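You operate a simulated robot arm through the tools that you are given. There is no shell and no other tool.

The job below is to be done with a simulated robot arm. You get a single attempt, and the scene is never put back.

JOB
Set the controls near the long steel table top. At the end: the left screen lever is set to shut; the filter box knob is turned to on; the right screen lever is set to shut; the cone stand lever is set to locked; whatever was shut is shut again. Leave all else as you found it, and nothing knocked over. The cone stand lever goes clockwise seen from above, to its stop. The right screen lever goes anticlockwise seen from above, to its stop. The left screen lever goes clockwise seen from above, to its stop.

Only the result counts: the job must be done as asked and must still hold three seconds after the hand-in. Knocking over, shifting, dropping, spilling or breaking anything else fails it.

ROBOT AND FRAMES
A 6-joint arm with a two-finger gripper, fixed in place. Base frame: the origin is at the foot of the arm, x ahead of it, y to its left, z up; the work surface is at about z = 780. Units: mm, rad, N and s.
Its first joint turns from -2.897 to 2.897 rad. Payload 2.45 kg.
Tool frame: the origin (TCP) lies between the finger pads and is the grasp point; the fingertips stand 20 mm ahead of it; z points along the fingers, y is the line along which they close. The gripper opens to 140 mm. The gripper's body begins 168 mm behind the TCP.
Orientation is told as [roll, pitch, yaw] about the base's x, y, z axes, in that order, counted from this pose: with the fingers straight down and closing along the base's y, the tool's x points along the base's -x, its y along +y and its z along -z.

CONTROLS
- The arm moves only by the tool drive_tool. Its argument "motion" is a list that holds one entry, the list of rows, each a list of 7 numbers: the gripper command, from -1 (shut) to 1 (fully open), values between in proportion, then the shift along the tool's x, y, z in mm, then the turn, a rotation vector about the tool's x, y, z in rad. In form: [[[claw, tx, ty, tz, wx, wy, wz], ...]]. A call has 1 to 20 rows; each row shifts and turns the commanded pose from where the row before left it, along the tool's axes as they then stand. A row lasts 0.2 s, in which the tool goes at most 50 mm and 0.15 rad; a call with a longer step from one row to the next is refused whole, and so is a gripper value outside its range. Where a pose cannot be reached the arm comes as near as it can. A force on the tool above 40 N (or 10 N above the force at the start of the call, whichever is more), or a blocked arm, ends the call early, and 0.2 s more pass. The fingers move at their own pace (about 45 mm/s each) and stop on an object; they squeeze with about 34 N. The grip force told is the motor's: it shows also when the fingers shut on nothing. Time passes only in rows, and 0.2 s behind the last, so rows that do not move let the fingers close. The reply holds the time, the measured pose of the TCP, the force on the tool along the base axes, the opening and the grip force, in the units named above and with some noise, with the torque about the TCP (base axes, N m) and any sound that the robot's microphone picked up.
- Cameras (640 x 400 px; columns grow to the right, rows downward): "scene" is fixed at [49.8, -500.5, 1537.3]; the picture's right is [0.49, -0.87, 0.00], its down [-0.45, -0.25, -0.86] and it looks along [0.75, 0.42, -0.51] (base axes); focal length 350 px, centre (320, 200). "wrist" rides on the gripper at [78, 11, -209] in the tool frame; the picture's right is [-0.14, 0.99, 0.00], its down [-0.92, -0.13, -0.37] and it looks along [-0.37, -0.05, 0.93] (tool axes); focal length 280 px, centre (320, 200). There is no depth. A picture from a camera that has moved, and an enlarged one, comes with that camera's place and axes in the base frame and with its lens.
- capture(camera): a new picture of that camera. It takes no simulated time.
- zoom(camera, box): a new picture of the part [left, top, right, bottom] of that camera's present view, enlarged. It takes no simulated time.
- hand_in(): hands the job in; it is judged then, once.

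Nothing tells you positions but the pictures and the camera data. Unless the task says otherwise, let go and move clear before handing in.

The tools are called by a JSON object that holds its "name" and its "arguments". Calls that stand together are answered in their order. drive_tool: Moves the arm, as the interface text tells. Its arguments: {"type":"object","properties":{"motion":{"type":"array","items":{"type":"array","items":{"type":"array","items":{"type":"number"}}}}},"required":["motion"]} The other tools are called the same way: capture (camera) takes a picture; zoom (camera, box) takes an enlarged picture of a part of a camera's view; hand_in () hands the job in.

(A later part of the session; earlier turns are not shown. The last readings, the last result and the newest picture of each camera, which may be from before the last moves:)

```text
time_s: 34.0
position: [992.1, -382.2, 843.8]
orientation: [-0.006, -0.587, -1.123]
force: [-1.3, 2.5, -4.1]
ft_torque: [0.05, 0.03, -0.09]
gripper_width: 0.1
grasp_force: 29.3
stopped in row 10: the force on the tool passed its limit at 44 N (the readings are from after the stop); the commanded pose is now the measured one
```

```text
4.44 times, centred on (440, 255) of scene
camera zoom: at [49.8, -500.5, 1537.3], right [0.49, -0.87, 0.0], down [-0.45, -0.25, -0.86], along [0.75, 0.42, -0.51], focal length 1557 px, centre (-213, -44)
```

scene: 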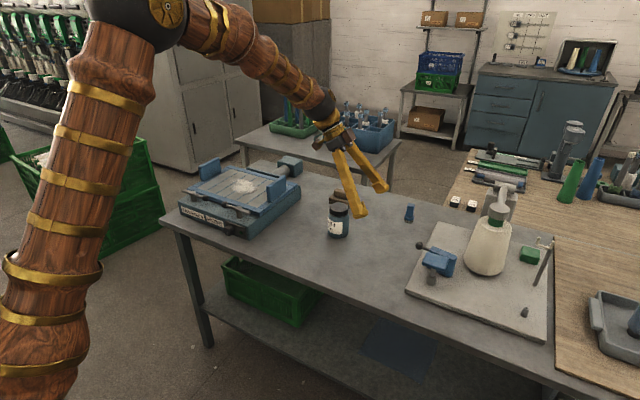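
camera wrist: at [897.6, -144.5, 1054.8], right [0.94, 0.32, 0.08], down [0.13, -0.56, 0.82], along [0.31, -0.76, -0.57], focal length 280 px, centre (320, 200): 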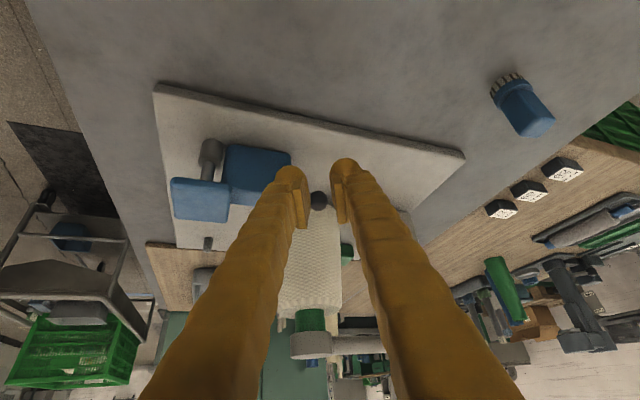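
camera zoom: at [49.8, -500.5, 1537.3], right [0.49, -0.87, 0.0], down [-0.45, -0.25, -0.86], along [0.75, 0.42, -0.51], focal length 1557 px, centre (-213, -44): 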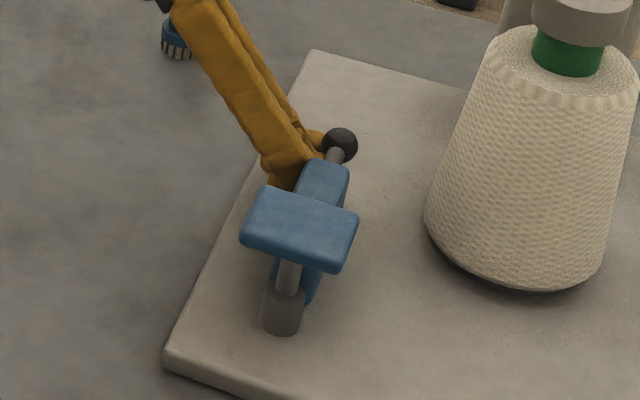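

The second push at 44 N gave no movement, so the cone stand lever is at its locked stop. Next I'll retreat, straighten the tool and go over to the filter box.

{"name": "drive_tool", "arguments": {"motion": [[[-1, 12.4, 0, -8.5, 0, 0, 0], [-1, 12.4, 0, -8.5, 0, 0, 0], [-1, 12.4, 0, -8.5, 0, 0, 0], [-1, -10, 0, -40, 0, 0, 0], [-1, -10, 0, -40, 0, 0, 0], [-1, -10, 0, -40, 0, 0, 0], [-1, -10, 0, -40, 0, 0, 0], [-1, 0, 0, 0, 0, 0.147, 0], [-1, 0, 0, 0, 0, 0.147, 0], [-1, 0, 0, 0, 0, 0.147, 0], [-1, 0, 0, 0, 0, 0.147, 0], [-1, 0, 0, 0, 0, 0, -0.1404], [-1, 0, 0, 0, 0, 0, -0.1404], [-1, 0, 0, 0, 0, 0, -0.1404], [-1, 0, 0, 0, 0, 0, -0.1404], [-1, 0, 0, 0, 0, 0, -0.1404], [-1, 0, 0, 0, 0, 0, -0.1404], [-1, 0, 0, 0, 0, 0, -0.1404], [-1, 0, 0, 0, 0, 0, -0.1404]]]}}

{"name": "zoom", "arguments": {"camera": "scene", "box": [390, 210, 490, 300]}}

```text
time_s: 38.0
position: [950.5, -291.5, 1000.8]
orientation: [-0.002, 0.001, -0.003]
force: [-0.8, 1.1, 0.7]
ft_torque: [0.01, -0.01, 0.0]
gripper_width: 0.1
grasp_force: 29.4
```

```text
4.44 times, centred on (440, 255) of scene
camera zoom: at [49.8, -500.5, 1537.3], right [0.49, -0.87, 0.0], down [-0.45, -0.25, -0.86], along [0.75, 0.42, -0.51], focal length 1557 px, centre (-213, -44)
```

zoom: 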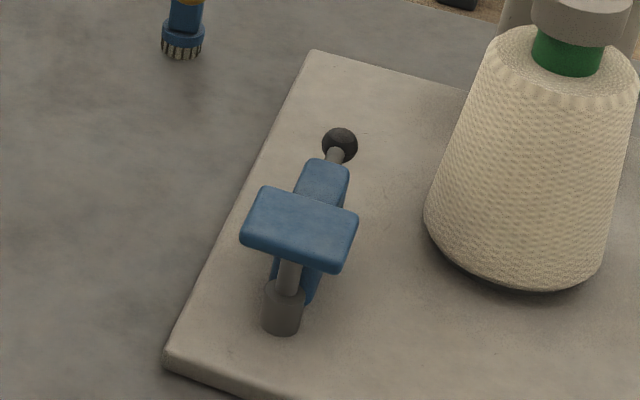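

{"name": "drive_tool", "arguments": {"motion": [[[-1, 15, 42.2, -3.6, 0, 0, 0], [-1, 15, 42.2, -3.6, 0, 0, 0], [-1, 15, 42.2, -3.6, 0, 0, 0], [-1, 15, 42.2, -3.6, 0, 0, 0], [-1, 15, 42.2, -3.6, 0, 0, 0], [-1, 15, 42.2, -3.6, 0, 0, 0], [-1, 15, 42.2, -3.6, 0, 0, 0], [-1, 15, 42.2, -3.6, 0, 0, 0], [-1, 15, 42.2, -3.6, 0, 0, 0], [-1, 15, 42.2, -3.6, 0, 0, 0], [-1, 15, 42.2, -3.6, 0, 0, 0], [-1, 15, 42.2, -3.6, 0, 0, 0], [-1, 15, 42.2, -3.6, 0, 0, 0], [-1, 15, 42.2, -3.6, 0, 0, 0]]]}}

{"name": "capture", "arguments": {"camera": "wrist"}}

```text
time_s: 41.0
position: [742.0, 301.0, 1049.2]
orientation: [-0.003, 0.001, -0.005]
force: [-0.4, 0.6, 0.3]
ft_torque: [-0.01, 0.0, 0.02]
gripper_width: 0.1
grasp_force: 29.1
```

```text
taken
camera wrist: at [666.4, 313.9, 1258.0], right [0.14, 0.99, 0.0], down [0.92, -0.13, 0.37], along [0.36, -0.06, -0.93], focal length 280 px, centre (320, 200)
```

wrist: 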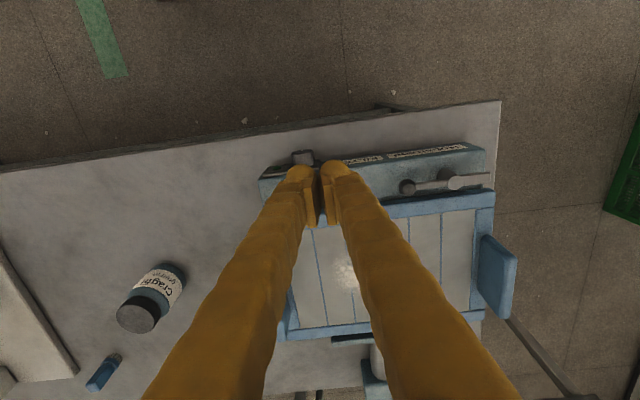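

{"name": "zoom", "arguments": {"camera": "wrist", "box": [380, 130, 520, 220]}}

{"name": "zoom", "arguments": {"camera": "scene", "box": [180, 185, 260, 245]}}

```text
4.44 times, centred on (450, 175) of wrist
camera zoom: at [666.4, 313.9, 1258.0], right [0.14, 0.99, 0.0], down [0.92, -0.13, 0.37], along [0.36, -0.06, -0.93], focal length 1246 px, centre (-258, 311)
```

zoom: 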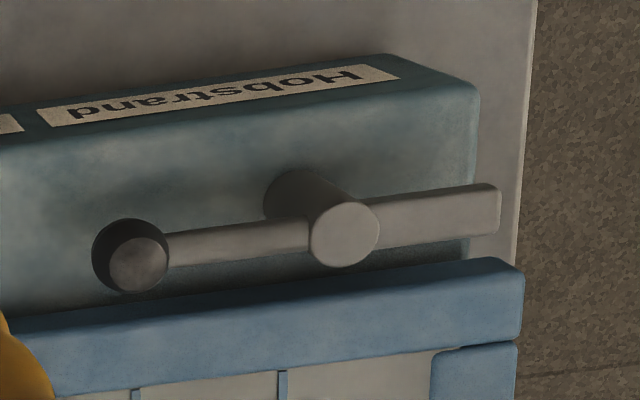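

```text
6.67 times, centred on (220, 215) of scene
camera zoom: at [49.8, -500.5, 1537.3], right [0.49, -0.87, 0.0], down [-0.45, -0.25, -0.86], along [0.75, 0.42, -0.51], focal length 2335 px, centre (987, 100)
```

zoom: 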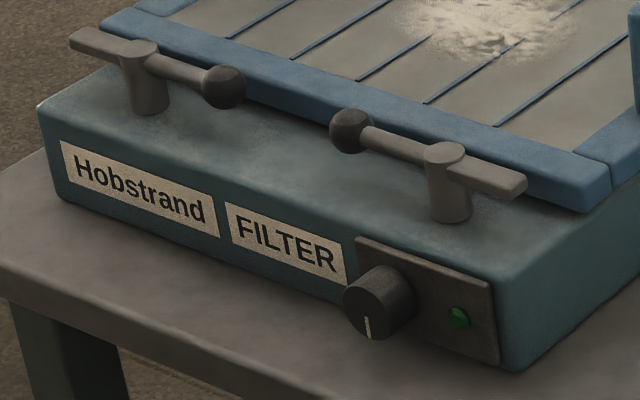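

The left lever has its hub near (810,485), a ball toward the middle and a flat tab toward +y. I need the heights of the ball and tab against the screen frame, so I'll take a low view from the right side of the box.

{"name": "drive_tool", "arguments": {"motion": [[[-1, -11.6, -34.2, 12, 0, 0, 0], [-1, -11.6, -34.2, 12, 0, 0, 0], [-1, -11.6, -34.2, 12, 0, 0, 0], [-1, -11.6, -34.2, 12, 0, 0, 0], [-1, -11.6, -34.2, 12, 0, 0, 0], [-1, 0, 0, 0, 0, 0, -0.1428], [-1, 0, 0, 0, 0, 0, -0.1428], [-1, 0, 0, 0, 0, 0, -0.1428], [-1, 0, 0, 0, 0, 0, -0.1428], [-1, 0, 0, 0, 0, 0, -0.1428], [-1, 0, 0, 0, 0, 0, -0.1428], [-1, 0, 0, 0, 0, 0, -0.1428], [-1, 0, 0, 0, 0, 0, -0.1428], [-1, 0, 0, 0, 0, 0, -0.1428], [-1, 0, 0, 0, 0, 0, -0.1428], [-1, 0, 0, 0, 0, 0, -0.1428], [1, 0, 0, 0, 0, -0.15, 0], [1, 0, 0, 0, 0, -0.15, 0], [1, 0, 0, 0, 0, -0.15, 0], [1, 0, 0, 0, 0, -0.15, 0]]]}}

{"name": "capture", "arguments": {"camera": "wrist"}}

```text
time_s: 45.2
position: [800.5, 128.8, 989.4]
orientation: [0.002, -0.598, 1.564]
force: [-0.5, 1.1, 0.9]
ft_torque: [-0.02, -0.01, -0.02]
gripper_width: 88.0
grasp_force: 0.1
```

```text
taken
camera wrist: at [789.8, -52.3, 1118.6], right [-0.99, 0.12, 0.08], down [0.13, 0.55, 0.82], along [0.05, 0.83, -0.56], focal length 280 px, centre (320, 200)
```

wrist: 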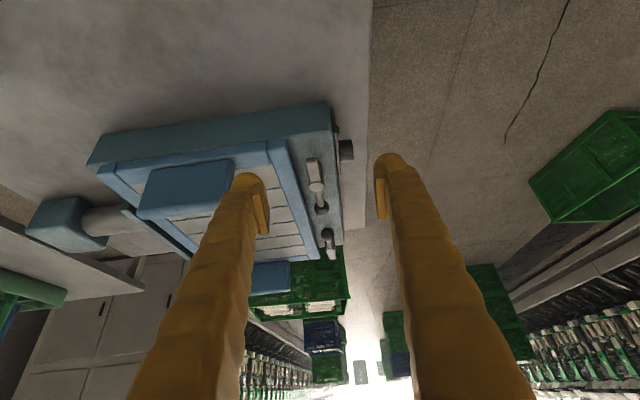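

{"name": "zoom", "arguments": {"camera": "wrist", "box": [260, 130, 370, 270]}}

{"name": "drive_tool", "arguments": {"motion": [[[1, 0, 0, 0, 0, -0.15, 0], [1, 0, 0, 0, 0, -0.15, 0], [1, 36, 0, 24, 0, 0, 0], [1, 36, 0, 24, 0, 0, 0]]]}}

{"name": "capture", "arguments": {"camera": "wrist"}}

```text
2.86 times, centred on (315, 200) of wrist
camera zoom: at [789.8, -52.3, 1118.6], right [-0.99, 0.12, 0.08], down [0.13, 0.55, 0.82], along [0.05, 0.83, -0.56], focal length 801 px, centre (334, 200)
```

zoom: 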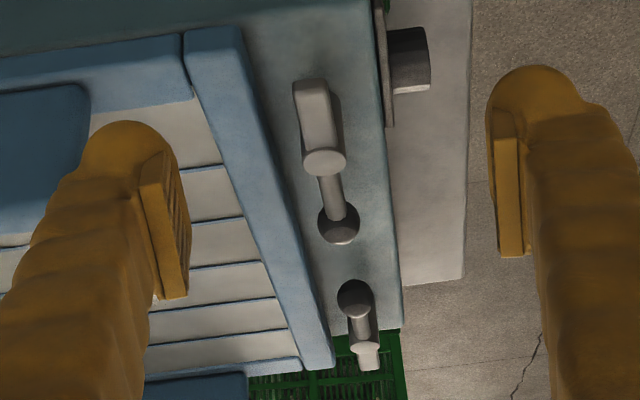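

```text
time_s: 46.2
position: [801.5, 122.5, 906.1]
orientation: [0.002, -0.898, 1.563]
force: [0.4, -0.1, 0.5]
ft_torque: [0.01, 0.01, 0.0]
gripper_width: 139.9
grasp_force: 0.1
```

```text
taken
camera wrist: at [789.9, -89.6, 974.6], right [-0.99, 0.09, 0.11], down [0.13, 0.29, 0.95], along [0.06, 0.95, -0.29], focal length 280 px, centre (320, 200)
```

wrist: 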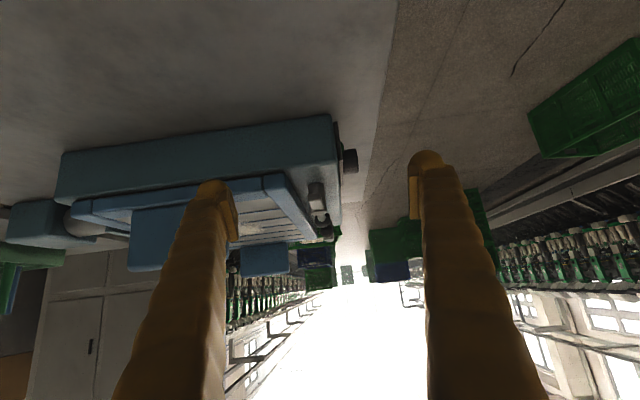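

{"name": "zoom", "arguments": {"camera": "wrist", "box": [250, 100, 370, 250]}}

{"name": "zoom", "arguments": {"camera": "wrist", "box": [270, 160, 350, 245]}}

```text
2.67 times, centred on (310, 175) of wrist
camera zoom: at [789.9, -89.6, 974.6], right [-0.99, 0.09, 0.11], down [0.13, 0.29, 0.95], along [0.06, 0.95, -0.29], focal length 748 px, centre (347, 267)
```

zoom: 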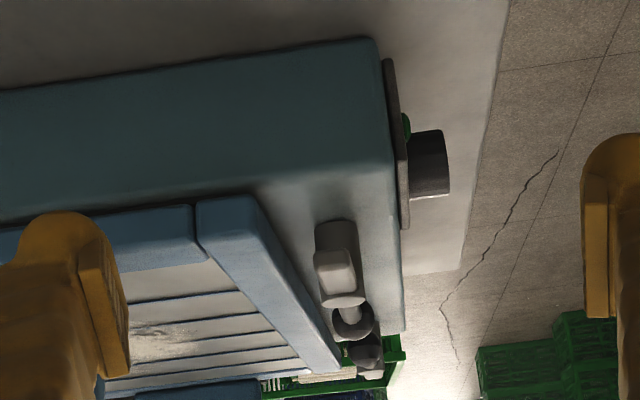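

```text
4.71 times, centred on (310, 202) of wrist
camera zoom: at [789.9, -89.6, 974.6], right [-0.99, 0.09, 0.11], down [0.13, 0.29, 0.95], along [0.06, 0.95, -0.29], focal length 1320 px, centre (367, 188)
```

zoom: 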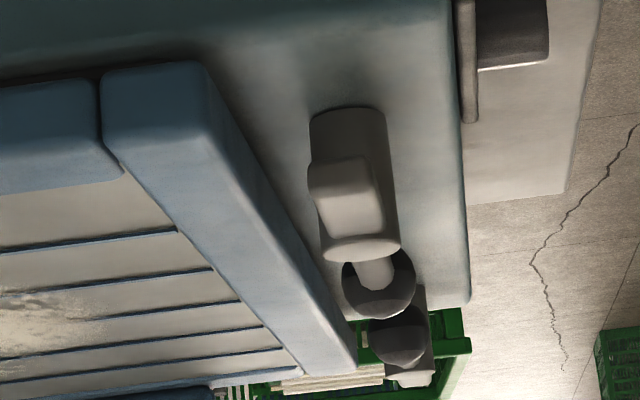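

From these views I place the right hub at about (814,256) with its ball at (815,319,884), and the left hub at about (815,482) with its ball at (815,414,884). The rail top is near z 881 and only about 9 mm behind the balls. So I'll first push each flat tab from the front, then pull each ball round.

{"name": "drive_tool", "arguments": {"motion": [[[-1, -23.5, 0, -18.7, 0, 0, 0], [-1, -23.5, 0, -18.7, 0, 0, 0], [-1, 0, 0, 0, 0, 0.1497, 0], [-1, 0, 0, 0, 0, 0.1497, 0], [-1, 0, 0, 0, 0, 0.1497, 0], [-1, 0, 0, 0, 0, 0.1497, 0], [-1, 0, 0, 0, 0, 0.1497, 0], [-1, 0, 0, 0, 0, 0.1497, 0], [-1, 0, 0, 0, 0, 0, 0.1421], [-1, 0, 0, 0, 0, 0, 0.1421], [-1, 0, 0, 0, 0, 0, 0.1421], [-1, 0, 0, 0, 0, 0, 0.1421], [-1, 0, 0, 0, 0, 0, 0.1421], [-1, 0, 0, 0, 0, 0, 0.1421], [-1, 0, 0, 0, 0, 0, 0.1421], [-1, 0, 0, 0, 0, 0, 0.1421], [-1, 0, 0, 0, 0, 0, 0.1421], [-1, 0, 0, 0, 0, 0, 0.1421], [-1, 0, 0, 0, 0, 0, 0.1421]]]}}

```text
time_s: 50.2
position: [800.1, 122.4, 963.7]
orientation: [0.0, 0.001, 0.001]
force: [0.3, 0.1, 0.1]
ft_torque: [0.0, 0.02, 0.01]
gripper_width: 0.0
grasp_force: 29.5
```

{"name": "capture", "arguments": {"camera": "wrist"}}

{"name": "zoom", "arguments": {"camera": "wrist", "box": [340, 90, 560, 230]}}

```text
taken
camera wrist: at [723.6, 133.9, 1172.9], right [0.14, 0.99, 0.0], down [0.92, -0.13, 0.37], along [0.36, -0.05, -0.93], focal length 280 px, centre (320, 200)
```

wrist: 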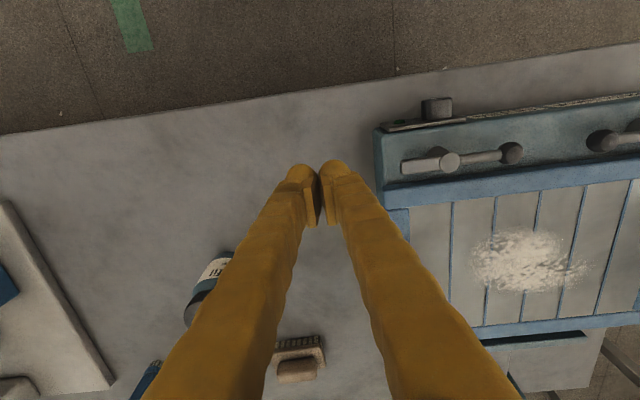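

```text
2.86 times, centred on (450, 160) of wrist
camera zoom: at [723.6, 133.9, 1172.9], right [0.14, 0.99, 0.0], down [0.92, -0.13, 0.37], along [0.36, -0.05, -0.93], focal length 801 px, centre (-51, 314)
```

zoom: 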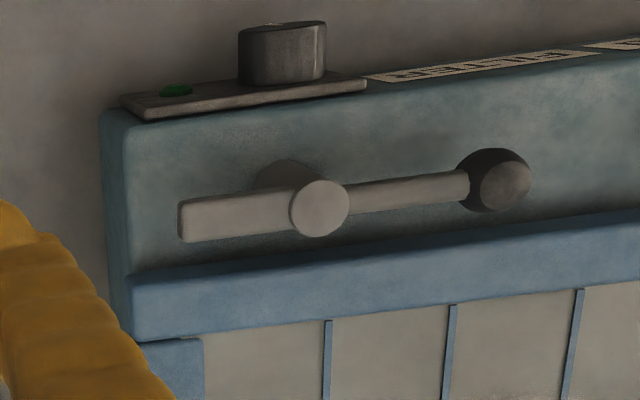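

{"name": "drive_tool", "arguments": {"motion": [[[-1, 6, 31.5, 0, 0, 0, 0], [-1, 6, 31.5, 0, 0, 0, 0], [-1, 5, 31.5, 0, 0, 0, 0], [-1, 0, 0, 0, 0, 0, 0], [-1, 0, 0, 26, 0, 0, 0], [-1, 0, 0, 26, 0, 0, 0], [-1, 0, 0, 26, 0, 0, 0]]]}}

{"name": "zoom", "arguments": {"camera": "wrist", "box": [240, 110, 440, 250]}}

{"name": "zoom", "arguments": {"camera": "scene", "box": [180, 170, 280, 245]}}

```text
time_s: 51.8
position: [781.4, 216.4, 886.2]
orientation: [-0.002, 0.001, 0.005]
force: [-0.1, 0.0, -0.9]
ft_torque: [0.0, -0.02, 0.02]
gripper_width: 0.0
grasp_force: 28.9
```

```text
2.86 times, centred on (340, 180) of wrist
camera zoom: at [706.0, 227.3, 1094.7], right [0.13, 0.99, 0.0], down [0.92, -0.12, 0.37], along [0.36, -0.05, -0.93], focal length 801 px, centre (263, 257)
```

zoom: 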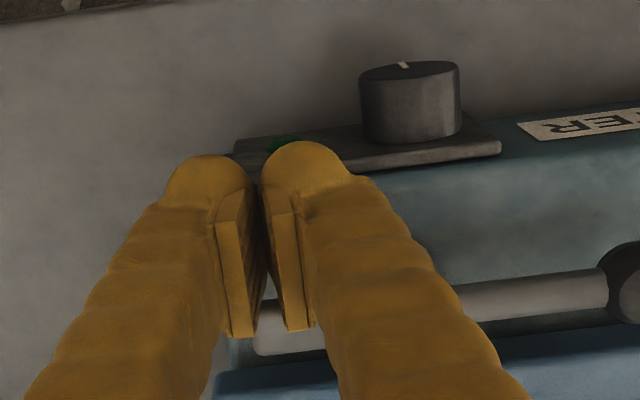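

```text
5.33 times, centred on (230, 208) of scene
camera zoom: at [49.8, -500.5, 1537.3], right [0.49, -0.87, 0.0], down [-0.45, -0.25, -0.86], along [0.75, 0.42, -0.51], focal length 1868 px, centre (800, 160)
```

zoom: 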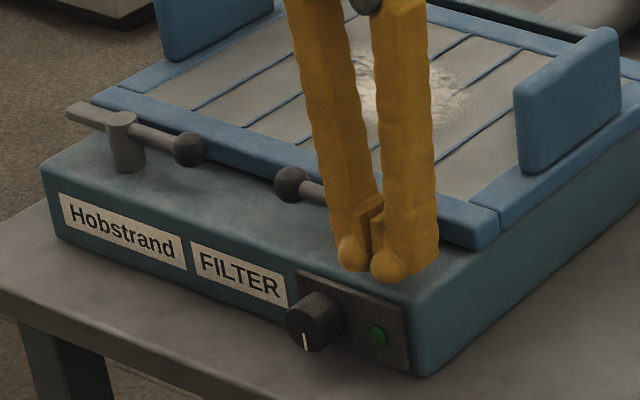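

{"name": "drive_tool", "arguments": {"motion": [[[-1, -4, 0, 0, 0, 0, 0], [-1, -4, 0, 0, 0, 0, 0], [-1, -4, 0, 0, 0, 0, 0], [-1, -4, 0, 0, 0, 0, 0], [-1, -4, 0, 0, 0, 0, 0]]]}}

{"name": "zoom", "arguments": {"camera": "scene", "box": [180, 170, 280, 245]}}

{"name": "zoom", "arguments": {"camera": "wrist", "box": [240, 110, 440, 250]}}

```text
time_s: 53.0
position: [802.0, 216.6, 885.7]
orientation: [-0.001, 0.002, 0.004]
force: [-3.2, -1.6, 0.3]
ft_torque: [0.04, 0.04, 0.07]
gripper_width: 0.2
grasp_force: 29.2
```

```text
5.33 times, centred on (230, 208) of scene
camera zoom: at [49.8, -500.5, 1537.3], right [0.49, -0.87, 0.0], down [-0.45, -0.25, -0.86], along [0.75, 0.42, -0.51], focal length 1868 px, centre (800, 160)
```

zoom: 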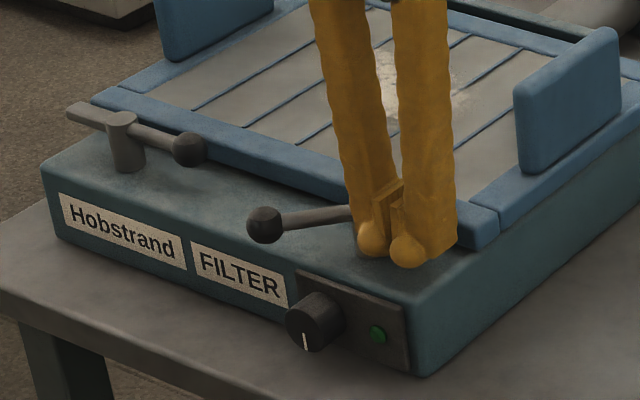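

```text
2.86 times, centred on (340, 180) of wrist
camera zoom: at [725.9, 228.4, 1094.6], right [0.13, 0.99, 0.0], down [0.92, -0.12, 0.37], along [0.36, -0.05, -0.93], focal length 801 px, centre (263, 257)
```

zoom: 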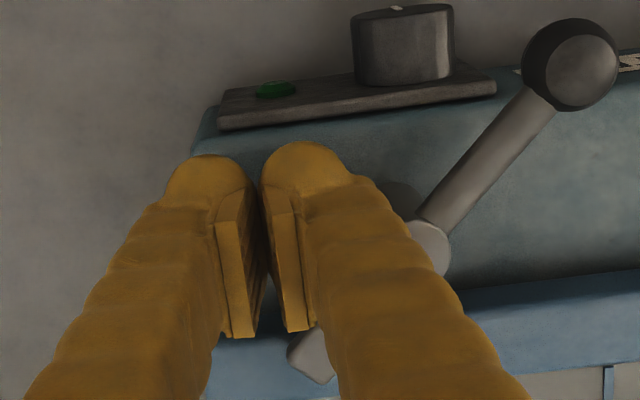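

The right lever is turning the correct way, with its ball coming toward the robot. I'll push a little more before switching to the ball.

{"name": "drive_tool", "arguments": {"motion": [[[-1, -4, 0, 0, 0, 0, 0], [-1, -4, 0, 0, 0, 0, 0]]]}}

{"name": "zoom", "arguments": {"camera": "wrist", "box": [240, 80, 440, 250]}}

```text
time_s: 53.6
position: [810.3, 216.4, 885.5]
orientation: [-0.001, 0.002, 0.004]
force: [0.9, -0.5, 0.3]
ft_torque: [0.01, 0.04, 0.06]
gripper_width: 0.0
grasp_force: 29.5
```

```text
2.35 times, centred on (340, 165) of wrist
camera zoom: at [734.0, 228.4, 1094.6], right [0.13, 0.99, 0.0], down [0.92, -0.12, 0.37], along [0.36, -0.05, -0.93], focal length 660 px, centre (273, 282)
```

zoom: 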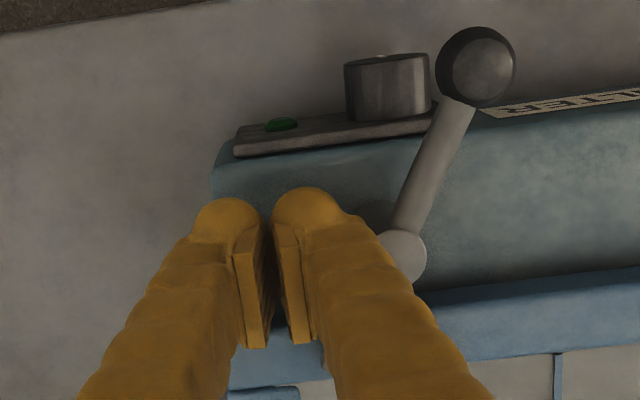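

{"name": "drive_tool", "arguments": {"motion": [[[-1, 20, 0, 0, 0, 0, 0], [-1, 0, 0, -30, 0, 0, 0], [-1, 0, 0, -30, 0, 0, 0], [-0.743, 5.6, 34.2, 0, 0, 0, 0], [-0.743, 5.6, 34.2, 0, 0, 0, 0], [-0.743, 5.6, 34.2, 0, 0, 0, 0], [-0.743, 0, 0, 0, 0, 0, -0.135], [-0.743, 0, 0, 0, 0, 0, -0.135], [-0.743, 0, 0, 0, 0, 0, -0.135], [-0.743, 0, 0, 0, 0, 0, -0.135], [-0.743, 0, 0, 0, 0, 0, -0.135], [-0.743, 0, 0, 0, 0, 0, -0.135], [-0.743, 0, 0, 0, 0, 0, -0.135], [-0.743, 0, 0, 0, 0, 0, -0.135], [-0.743, 0, 0, 0, 0, 0, 0]]]}}

{"name": "capture", "arguments": {"camera": "wrist"}}

{"name": "zoom", "arguments": {"camera": "scene", "box": [180, 170, 280, 245]}}

```text
time_s: 56.8
position: [773.3, 318.8, 945.5]
orientation: [0.001, 0.005, 1.085]
force: [0.5, 0.9, 0.1]
ft_torque: [0.05, 0.04, -0.05]
gripper_width: 17.8
grasp_force: 0.1
```

```text
taken
camera wrist: at [728.9, 256.1, 1154.6], right [-0.81, 0.59, 0.0], down [0.55, 0.75, 0.37], along [0.21, 0.3, -0.93], focal length 280 px, centre (320, 200)
```

wrist: 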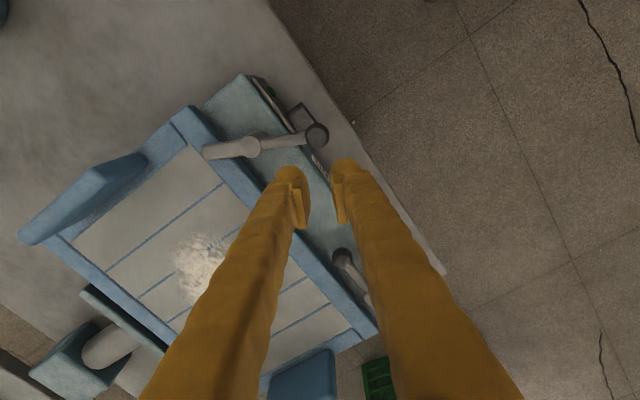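

```text
5.33 times, centred on (230, 208) of scene
camera zoom: at [49.8, -500.5, 1537.3], right [0.49, -0.87, 0.0], down [-0.45, -0.25, -0.86], along [0.75, 0.42, -0.51], focal length 1868 px, centre (800, 160)
```

zoom: 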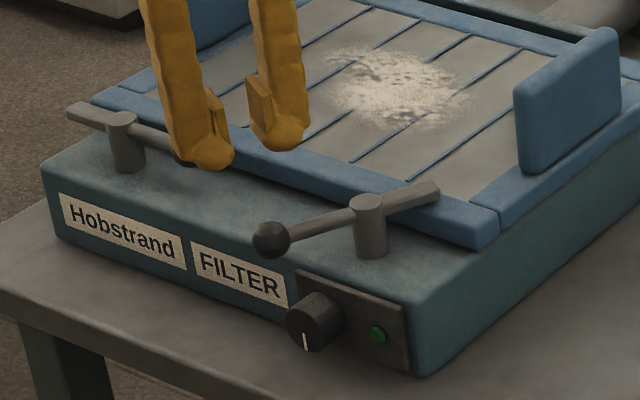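

{"name": "drive_tool", "arguments": {"motion": [[[-0.743, 0, 0, 28, 0, 0, 0], [-0.743, 0, 0, 28, 0, 0, 0], [-0.743, 4, 0.5, 0, 0, 0, 0], [-0.743, 4, 0.5, 0, 0, 0, 0], [-0.743, 5.7, 1.95, 0, 0, 0, -0.0873], [-0.743, 5.7, 1.95, 0, 0, 0, -0.0873], [-0.743, 5.7, 1.95, 0, 0, 0, -0.0873]]]}}

{"name": "zoom", "arguments": {"camera": "wrist", "box": [210, 80, 410, 230]}}

{"name": "zoom", "arguments": {"camera": "scene", "box": [180, 170, 280, 245]}}

```text
time_s: 58.4
position: [756.8, 299.1, 889.1]
orientation: [0.002, 0.001, 1.346]
force: [0.2, 1.0, -0.8]
ft_torque: [-0.02, 0.02, 0.0]
gripper_width: 18.0
grasp_force: 0.0
```

```text
2.67 times, centred on (310, 155) of wrist
camera zoom: at [730.4, 226.3, 1098.8], right [-0.93, 0.36, 0.0], down [0.33, 0.87, 0.37], along [0.13, 0.34, -0.93], focal length 748 px, centre (347, 320)
```

zoom: 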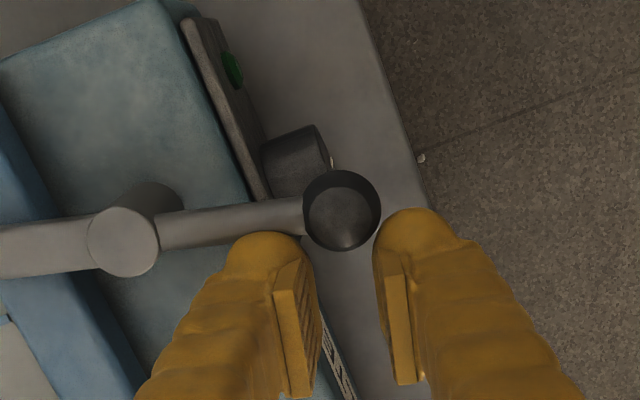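

```text
5.33 times, centred on (230, 208) of scene
camera zoom: at [49.8, -500.5, 1537.3], right [0.49, -0.87, 0.0], down [-0.45, -0.25, -0.86], along [0.75, 0.42, -0.51], focal length 1868 px, centre (800, 160)
```

zoom: 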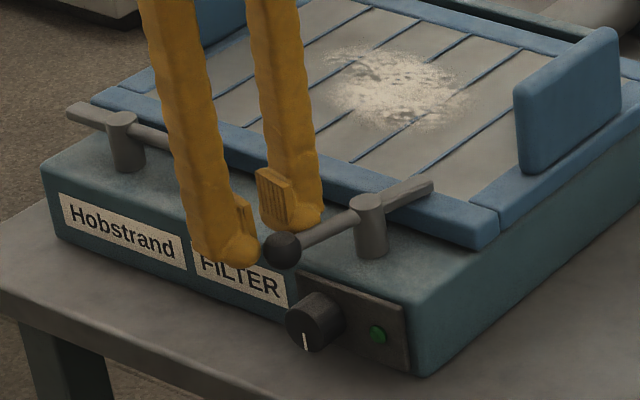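

{"name": "drive_tool", "arguments": {"motion": [[[-0.743, 5.7, 1.95, 0, 0, 0, -0.0873], [-0.743, 5.7, 1.95, 0, 0, 0, -0.0873], [-0.743, 3, 0.5, 0, 0, 0, -0.03], [-0.743, 3, 0.5, 0, 0, 0, -0.03], [-0.743, 3, 0.5, 0, 0, 0, -0.03], [-0.743, 3, 0.3, 0, 0, 0, 0], [-0.743, 3, 0.3, 0, 0, 0, 0], [-0.743, 3, 0.3, 0, 0, 0, 0]]]}}

{"name": "zoom", "arguments": {"camera": "wrist", "box": [210, 80, 410, 230]}}

{"name": "zoom", "arguments": {"camera": "scene", "box": [180, 170, 280, 245]}}

```text
time_s: 59.6
position: [747.3, 283.6, 889.3]
orientation: [0.002, 0.001, 1.606]
force: [-2.0, 14.4, 0.0]
ft_torque: [0.17, 0.03, 0.24]
gripper_width: 19.8
grasp_force: 1.3
stopped in row 5: the force on the tool passed its limit at 45 N (the readings are from after the stop); the commanded pose is now the measured one
```

```text
2.67 times, centred on (310, 155) of wrist
camera zoom: at [742.0, 205.7, 1098.5], right [-0.99, 0.11, 0.0], down [0.1, 0.92, 0.37], along [0.04, 0.37, -0.93], focal length 748 px, centre (347, 320)
```

zoom: 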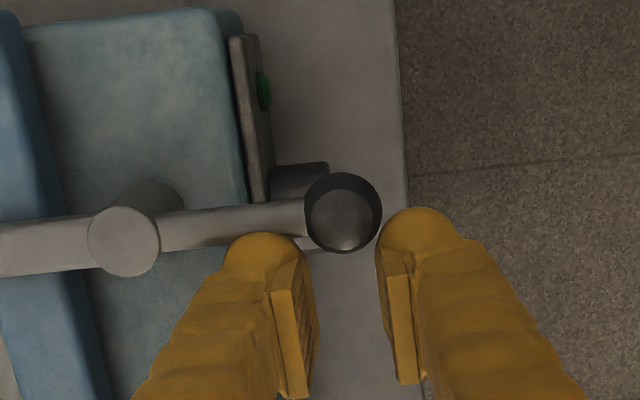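

```text
5.33 times, centred on (230, 208) of scene
camera zoom: at [49.8, -500.5, 1537.3], right [0.49, -0.87, 0.0], down [-0.45, -0.25, -0.86], along [0.75, 0.42, -0.51], focal length 1868 px, centre (800, 160)
```

zoom: 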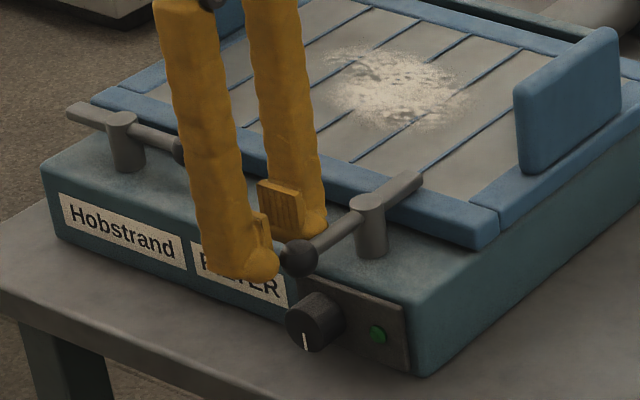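

The right lever hit its stop at 90° with 45 N, and its tab now lies over the frame. I'll back off and go to the left lever's tab.

{"name": "drive_tool", "arguments": {"motion": [[[-0.743, -15, 0, 0, 0, 0, 0], [-0.743, 0, 0, -30, 0, 0, 0], [-0.743, 0, 0, -30, 0, 0, 0], [-1, -44.3, -8.8, 0, 0, 0, 0], [-1, -44.3, -8.8, 0, 0, 0, 0], [-1, -44.3, -8.8, 0, 0, 0, 0], [-1, -44.3, -8.8, 0, 0, 0, 0], [-1, -44.3, -8.8, 0, 0, 0, 0], [-1, 0, 0, 0, 0, 0, 0.146], [-1, 0, 0, 0, 0, 0, 0.146], [-1, 0, 0, 0, 0, 0, 0.146], [-1, 0, 0, 0, 0, 0, 0.146], [-1, 0, 0, 0, 0, 0, 0.146], [-1, 0, 0, 0, 0, 0, 0.146], [-1, 0, 0, 0, 0, 0, 0.146], [-1, 0, 0, 0, 0, 0, 0.146], [-1, 0, 0, 0, 0, 0, 0.146], [-1, 0, 0, 0, 0, 0, 0.146], [-1, 0, 0, 0, 0, 0, 0.146]]]}}

{"name": "capture", "arguments": {"camera": "wrist"}}

{"name": "zoom", "arguments": {"camera": "scene", "box": [170, 160, 280, 245]}}

```text
time_s: 63.6
position: [785.0, 520.9, 951.3]
orientation: [-0.001, 0.003, -0.007]
force: [0.4, 0.7, -1.1]
ft_torque: [-0.01, -0.01, 0.0]
gripper_width: 0.0
grasp_force: 29.5
```

```text
taken
camera wrist: at [708.8, 532.9, 1158.7], right [0.14, 0.99, 0.0], down [0.92, -0.13, 0.37], along [0.36, -0.05, -0.93], focal length 280 px, centre (320, 200)
```

wrist: 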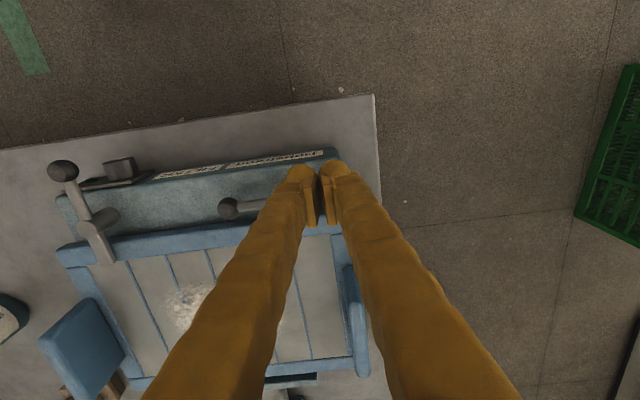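

```text
4.71 times, centred on (225, 202) of scene
camera zoom: at [49.8, -500.5, 1537.3], right [0.49, -0.87, 0.0], down [-0.45, -0.25, -0.86], along [0.75, 0.42, -0.51], focal length 1648 px, centre (767, 188)
```

zoom: 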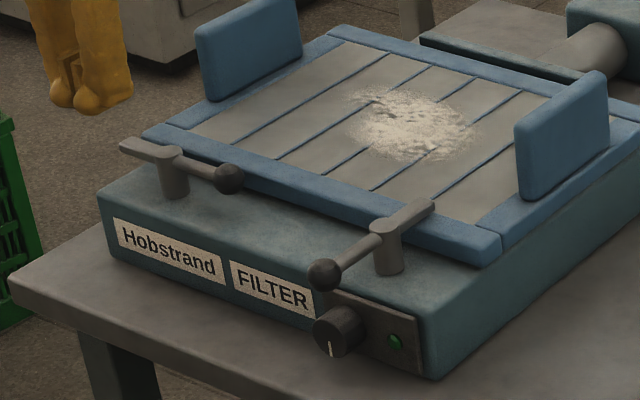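

{"name": "drive_tool", "arguments": {"motion": [[[-1, 2, 0, 33, 0, 0, 0], [-1, 0, 0, 33, 0, 0, 0], [-1, -4, 0, 0, 0, 0, 0], [-1, -4, 0, 0, 0, 0, 0], [-1, -4, 0, 0, 0, 0, 0], [-1, -4, 0, 0, 0, 0, 0]]]}}

{"name": "zoom", "arguments": {"camera": "wrist", "box": [140, 80, 380, 250]}}

{"name": "zoom", "arguments": {"camera": "scene", "box": [170, 160, 280, 245]}}

```text
time_s: 65.0
position: [798.3, 522.5, 883.2]
orientation: [-0.001, 0.004, -0.005]
force: [-3.6, 3.5, -0.3]
ft_torque: [0.02, 0.03, -0.03]
gripper_width: 0.1
grasp_force: 29.6
```

```text
2.35 times, centred on (260, 165) of wrist
camera zoom: at [722.8, 532.8, 1092.4], right [0.14, 0.99, 0.0], down [0.92, -0.13, 0.37], along [0.36, -0.05, -0.93], focal length 660 px, centre (461, 282)
```

zoom: 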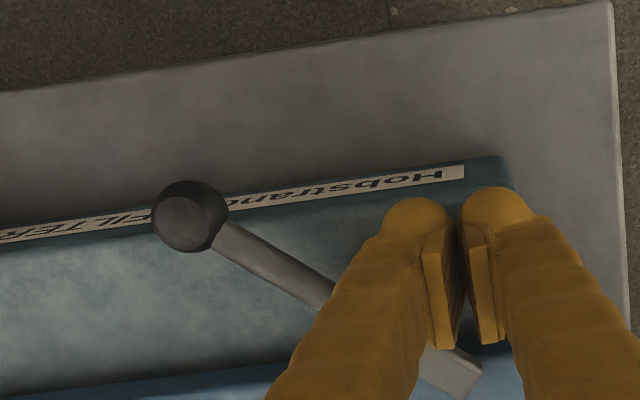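

```text
4.71 times, centred on (225, 202) of scene
camera zoom: at [49.8, -500.5, 1537.3], right [0.49, -0.87, 0.0], down [-0.45, -0.25, -0.86], along [0.75, 0.42, -0.51], focal length 1648 px, centre (767, 188)
```

zoom: 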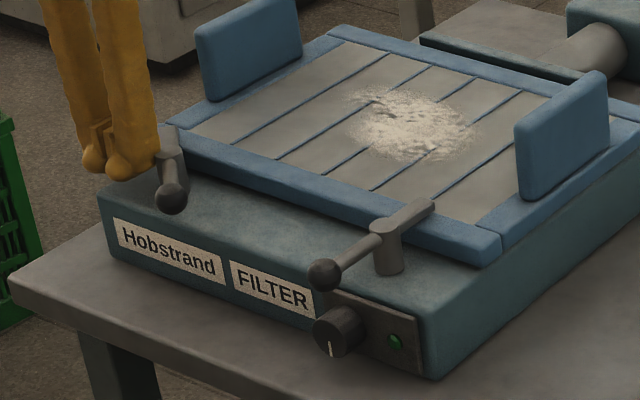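

Left lever turning clockwise as intended. A few more millimetres on the tab, then I'll switch to the ball.

{"name": "drive_tool", "arguments": {"motion": [[[-1, -4, 0, 0, 0, 0, 0], [-1, -4, 0, 0, 0, 0, 0], [-1, -4, 0, 0, 0, 0, 0]]]}}

{"name": "zoom", "arguments": {"camera": "wrist", "box": [140, 80, 380, 250]}}

```text
time_s: 65.8
position: [811.1, 521.0, 883.6]
orientation: [-0.002, 0.001, -0.003]
force: [-1.5, 0.5, 0.0]
ft_torque: [0.01, 0.02, -0.01]
gripper_width: 0.4
grasp_force: 30.0
```

```text
2.35 times, centred on (260, 165) of wrist
camera zoom: at [735.1, 532.7, 1092.6], right [0.14, 0.99, 0.0], down [0.92, -0.13, 0.37], along [0.36, -0.05, -0.93], focal length 660 px, centre (461, 282)
```

zoom: 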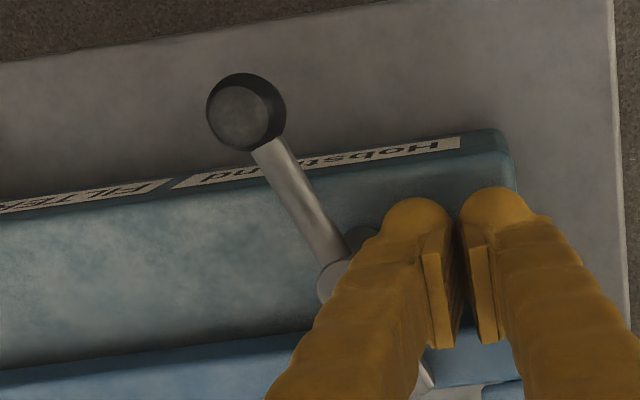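

{"name": "drive_tool", "arguments": {"motion": [[[-1, 20, 0, 0, 0, 0, 0], [-1, 0, 0, -30, 0, 0, 0], [-1, 0, 0, -30, 0, 0, 0], [-0.743, 9.3, -30.6, 0, 0, 0, 0], [-0.743, 9.3, -30.6, 0, 0, 0, 0], [-0.743, 9.3, -30.6, 0, 0, 0, 0], [-0.743, 0, 0, 0, 0, 0, 0.141], [-0.743, 0, 0, 0, 0, 0, 0.141], [-0.743, 0, 0, 0, 0, 0, 0.141], [-0.743, 0, 0, 0, 0, 0, 0.141], [-0.743, 0, 0, 0, 0, 0, 0.141], [-0.743, 0, 0, 0, 0, 0, 0.141], [-0.743, 0, 0, 0, 0, 0, 0.141], [-0.743, 0, 0, 0, 0, 0, 0.141], [-0.743, 0, 0, 0, 0, 0, 0.141], [-0.743, 0, 0, 0, 0, 0, 0]]]}}

{"name": "zoom", "arguments": {"camera": "wrist", "box": [200, 60, 440, 230]}}

{"name": "zoom", "arguments": {"camera": "scene", "box": [170, 160, 280, 245]}}

```text
time_s: 69.2
position: [762.3, 428.6, 943.3]
orientation: [-0.002, 0.001, -1.274]
force: [-0.1, -0.4, 1.1]
ft_torque: [0.05, 0.0, -0.02]
gripper_width: 18.5
grasp_force: 0.0
```

```text
2.35 times, centred on (320, 145) of wrist
camera zoom: at [752.2, 507.5, 1152.3], right [0.99, 0.16, 0.0], down [0.15, -0.92, 0.37], along [0.06, -0.36, -0.93], focal length 660 px, centre (320, 329)
```

zoom: 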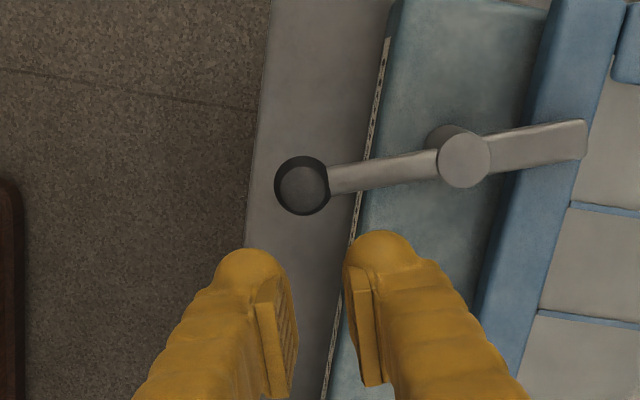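

```text
4.71 times, centred on (225, 202) of scene
camera zoom: at [49.8, -500.5, 1537.3], right [0.49, -0.87, 0.0], down [-0.45, -0.25, -0.86], along [0.75, 0.42, -0.51], focal length 1648 px, centre (767, 188)
```

zoom: 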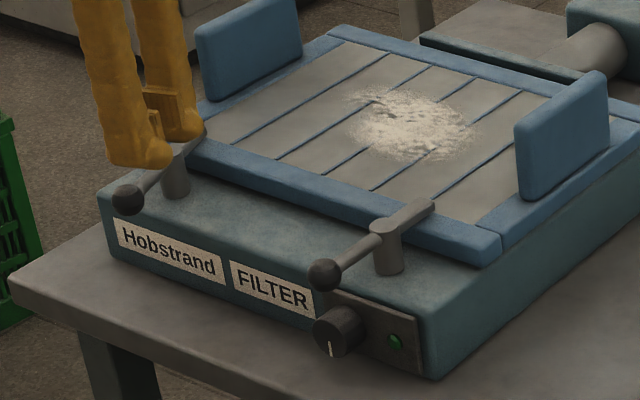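

{"name": "drive_tool", "arguments": {"motion": [[[-0.743, 0, 0, 27, 0, 0, 0], [-0.743, 0, 0, 27, 0, 0, 0], [-0.743, 4, 0, 0, 0, 0, 0], [-0.743, 4, 0, 0, 0, 0, 0], [-0.743, 5.7, -1.95, 0, 0, 0, 0.0873], [-0.743, 5.7, -1.95, 0, 0, 0, 0.0873], [-0.743, 5.7, -1.95, 0, 0, 0, 0.0873], [-0.743, 3, -0.5, 0, 0, 0, 0.03], [-0.743, 3, -0.5, 0, 0, 0, 0.02], [-0.743, 3, -0.3, 0, 0, 0, 0], [-0.743, 3, -0.3, 0, 0, 0, 0], [-0.743, 3, -0.3, 0, 0, 0, 0]]]}}

{"name": "zoom", "arguments": {"camera": "wrist", "box": [200, 60, 440, 230]}}

{"name": "zoom", "arguments": {"camera": "scene", "box": [170, 160, 280, 245]}}

```text
time_s: 71.4
position: [746.4, 455.5, 888.3]
orientation: [-0.009, -0.005, -1.585]
force: [-41.2, -19.2, 10.3]
ft_torque: [0.01, 0.55, 0.88]
gripper_width: 12.6
grasp_force: 22.1
stopped in row 10: the force on the tool passed its limit at 47 N (the readings are from after the stop); the commanded pose is now the measured one
```

```text
2.35 times, centred on (320, 145) of wrist
camera zoom: at [762.6, 535.3, 1096.8], right [0.99, -0.15, -0.01], down [-0.14, -0.92, 0.38], along [-0.07, -0.37, -0.93], focal length 660 px, centre (320, 329)
```

zoom: 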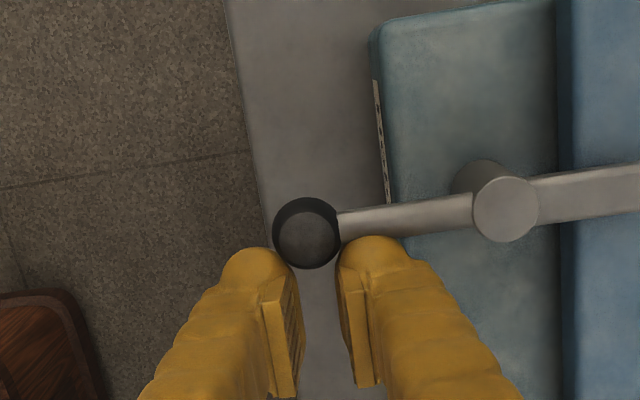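

```text
4.71 times, centred on (225, 202) of scene
camera zoom: at [49.8, -500.5, 1537.3], right [0.49, -0.87, 0.0], down [-0.45, -0.25, -0.86], along [0.75, 0.42, -0.51], focal length 1648 px, centre (767, 188)
```

zoom: 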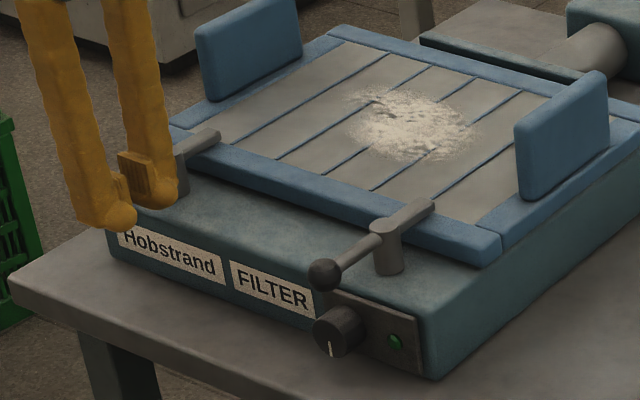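

The left lever is at about 90° and stopped with 47 N. A sideways force remains on the tool, so I'll ease off gently.

{"name": "drive_tool", "arguments": {"motion": [[[-0.743, -3, -1.5, 0, 0, 0, 0], [-0.743, -5, -1.5, 0, 0, 0, 0]]]}}

{"name": "zoom", "arguments": {"camera": "wrist", "box": [200, 60, 440, 230]}}

```text
time_s: 72.0
position: [748.3, 449.3, 888.7]
orientation: [-0.003, -0.004, -1.586]
force: [0.3, -0.8, -0.1]
ft_torque: [-0.05, 0.0, -0.04]
gripper_width: 18.2
grasp_force: 0.0
```

```text
2.35 times, centred on (320, 145) of wrist
camera zoom: at [761.2, 528.1, 1097.4], right [0.99, -0.15, 0.0], down [-0.14, -0.92, 0.37], along [-0.06, -0.37, -0.93], focal length 660 px, centre (320, 329)
```

zoom: 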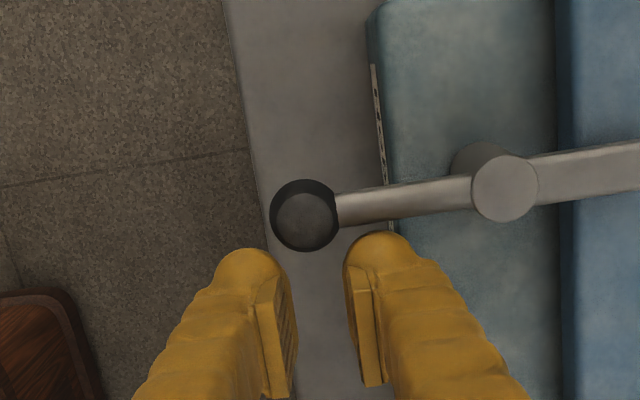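

{"name": "drive_tool", "arguments": {"motion": [[[-1, -3, 0, 0, 0, 0, 0], [-1, 0, 0, 0, 0, 0, 0], [-1, 0, 0, 0, 0, 0, 0], [-1, 2.5, 0, 0, 0, 0, 0], [-1, 2.5, 0, 0, 0, 0, 0], [-1, 2.5, 0, 0, 0, 0, 0], [-1, 2.5, 0, 0, 0, 0, 0], [-1, 2.5, 0, 0, 0, 0, 0], [-1, 2.5, 0, 0, 0, 0, 0]]]}}

{"name": "zoom", "arguments": {"camera": "wrist", "box": [200, 60, 440, 230]}}

```text
time_s: 73.5
position: [747.0, 451.1, 889.4]
orientation: [-0.006, -0.006, -1.589]
force: [-5.6, -14.9, 7.4]
ft_torque: [-0.02, 0.1, 0.22]
gripper_width: 0.0
grasp_force: 29.0
stopped in row 7: the force on the tool passed its limit at 45 N (the readings are from after the stop); the commanded pose is now the measured one
```

```text
2.35 times, centred on (320, 145) of wrist
camera zoom: at [762.0, 530.8, 1097.3], right [0.99, -0.15, -0.01], down [-0.14, -0.92, 0.38], along [-0.06, -0.37, -0.93], focal length 660 px, centre (320, 329)
```

zoom: 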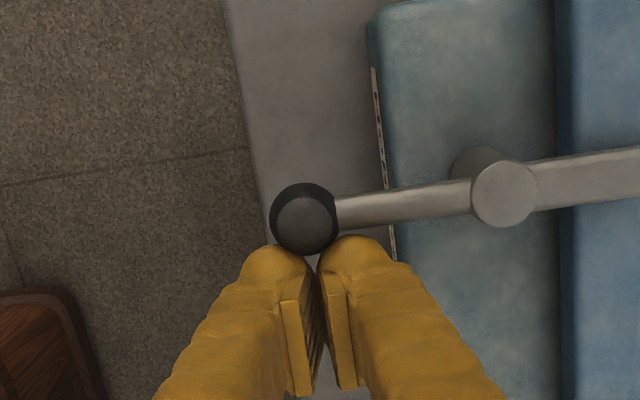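

The repeat push at 45 N confirms the left lever is at its stop. Next is the knob on the front face, near (755,268,817). I'll lift away and come round to the front of the box.

{"name": "drive_tool", "arguments": {"motion": [[[-1, -12, 0, 0, 0, 0, 0], [-1, 0, 0, -35, 0, 0, 0], [-1, 0, 0, -35, 0, 0, 0], [-1, 0, 0, 0, 0, 0, -0.1445], [-1, 0, 0, 0, 0, 0, -0.1445], [-1, 0, 0, 0, 0, 0, -0.1445], [-1, 0, 0, 0, 0, 0, -0.1445], [-1, 0, 0, 0, 0, 0, -0.1445], [-1, 0, 0, 0, 0, 0, -0.1445], [-1, 0, 0, 0, 0, 0, -0.1445], [-1, 0, 0, 0, 0, 0, -0.1445], [-1, 0, 0, 0, 0, 0, -0.1445], [-1, 0, 0, 0, 0, 0, -0.1445], [-1, 0, 0, 0, 0, 0, -0.1445], [-1, 12, -42, 0, 0, 0, 0], [-1, 12, -42, 0, 0, 0, 0], [-1, 12, -42, 0, 0, 0, 0], [-1, 12, -42, 0, 0, 0, 0]]]}}

{"name": "zoom", "arguments": {"camera": "scene", "box": [170, 160, 280, 245]}}

```text
time_s: 77.3
position: [700.2, 270.9, 960.4]
orientation: [-0.007, 0.005, 0.001]
force: [0.3, 0.4, -0.3]
ft_torque: [0.0, 0.0, 0.0]
gripper_width: 0.0
grasp_force: 29.4
```

```text
4.71 times, centred on (225, 202) of scene
camera zoom: at [49.8, -500.5, 1537.3], right [0.49, -0.87, 0.0], down [-0.45, -0.25, -0.86], along [0.75, 0.42, -0.51], focal length 1648 px, centre (767, 188)
```

zoom: 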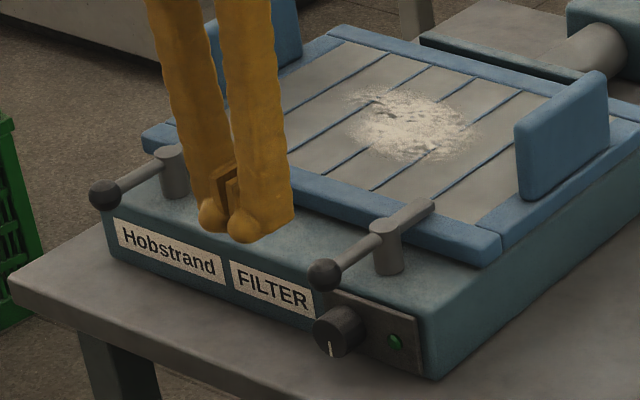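

{"name": "drive_tool", "arguments": {"motion": [[[-0.286, 5, -1, 15, 0, 0, 0], [-0.286, 5, -1, 15, 0, 0, 0], [-0.286, 0, 0, 0, 0, -0.15, 0], [-0.286, 0, 0, 0, 0, -0.15, 0], [-0.286, 0, 0, 0, 0, -0.15, 0], [-0.286, 0, 0, 0, 0, -0.15, 0], [-0.286, 0, 0, 0, 0, -0.15, 0]]]}}

{"name": "capture", "arguments": {"camera": "wrist"}}

```text
time_s: 79.1
position: [666.8, 252.0, 912.9]
orientation: [0.015, -0.66, -0.121]
force: [-0.8, 0.2, -0.3]
ft_torque: [-0.02, 0.02, -0.02]
gripper_width: 50.0
grasp_force: 0.0
stopped in row 7: the arm was blocked; the commanded pose is now the measured one
```

```text
taken
camera wrist: at [481.3, 283.2, 1029.8], right [0.22, 0.97, 0.1], down [0.48, -0.19, 0.85], along [0.85, -0.14, -0.51], focal length 280 px, centre (320, 200)
```

wrist: 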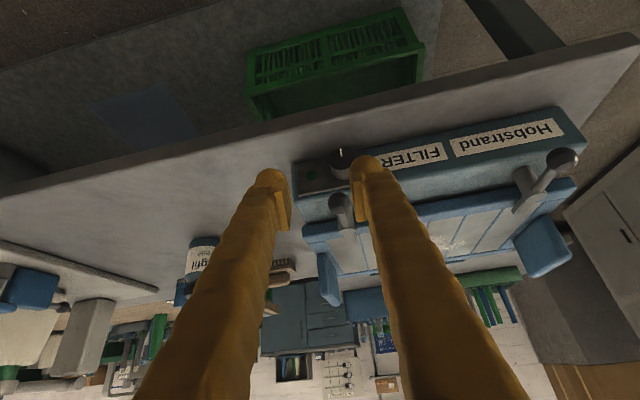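

{"name": "capture", "arguments": {"camera": "scene"}}

{"name": "zoom", "arguments": {"camera": "wrist", "box": [290, 120, 400, 210]}}

```text
taken
```

scene: 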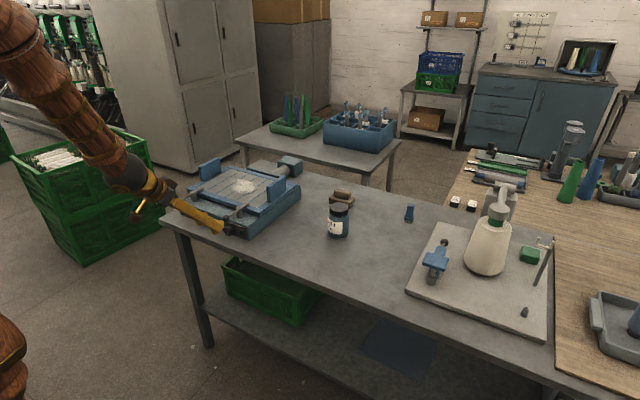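

```text
4.44 times, centred on (345, 165) of wrist
camera zoom: at [481.3, 283.2, 1029.8], right [0.22, 0.97, 0.1], down [0.48, -0.19, 0.85], along [0.85, -0.14, -0.51], focal length 1246 px, centre (209, 356)
```

zoom: 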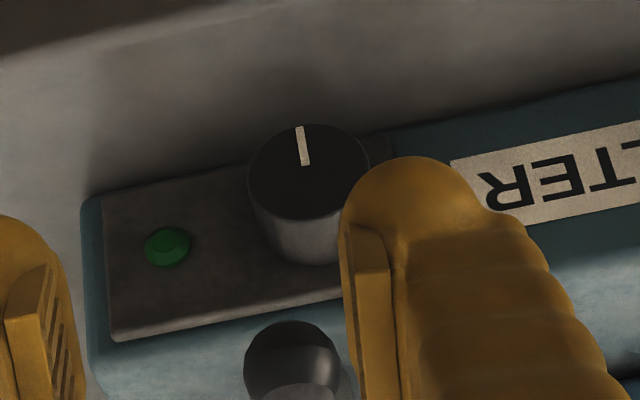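

The arm is near a joint limit with that much tilt here. I'll use about 0.5 rad instead, which should still pass under the right lever's ball, and set up in front of the knob.

{"name": "drive_tool", "arguments": {"motion": [[[-0.286, 0, 0, 0, 0, 0.15, 0], [-0.286, 0, 0, 0, -0.062, 0, -0.105]]]}}

```text
time_s: 79.7
position: [667.3, 251.8, 912.8]
orientation: [0.018, -0.514, -0.001]
force: [0.5, 0.8, 0.7]
ft_torque: [-0.01, -0.02, 0.0]
gripper_width: 50.2
grasp_force: 0.0
```

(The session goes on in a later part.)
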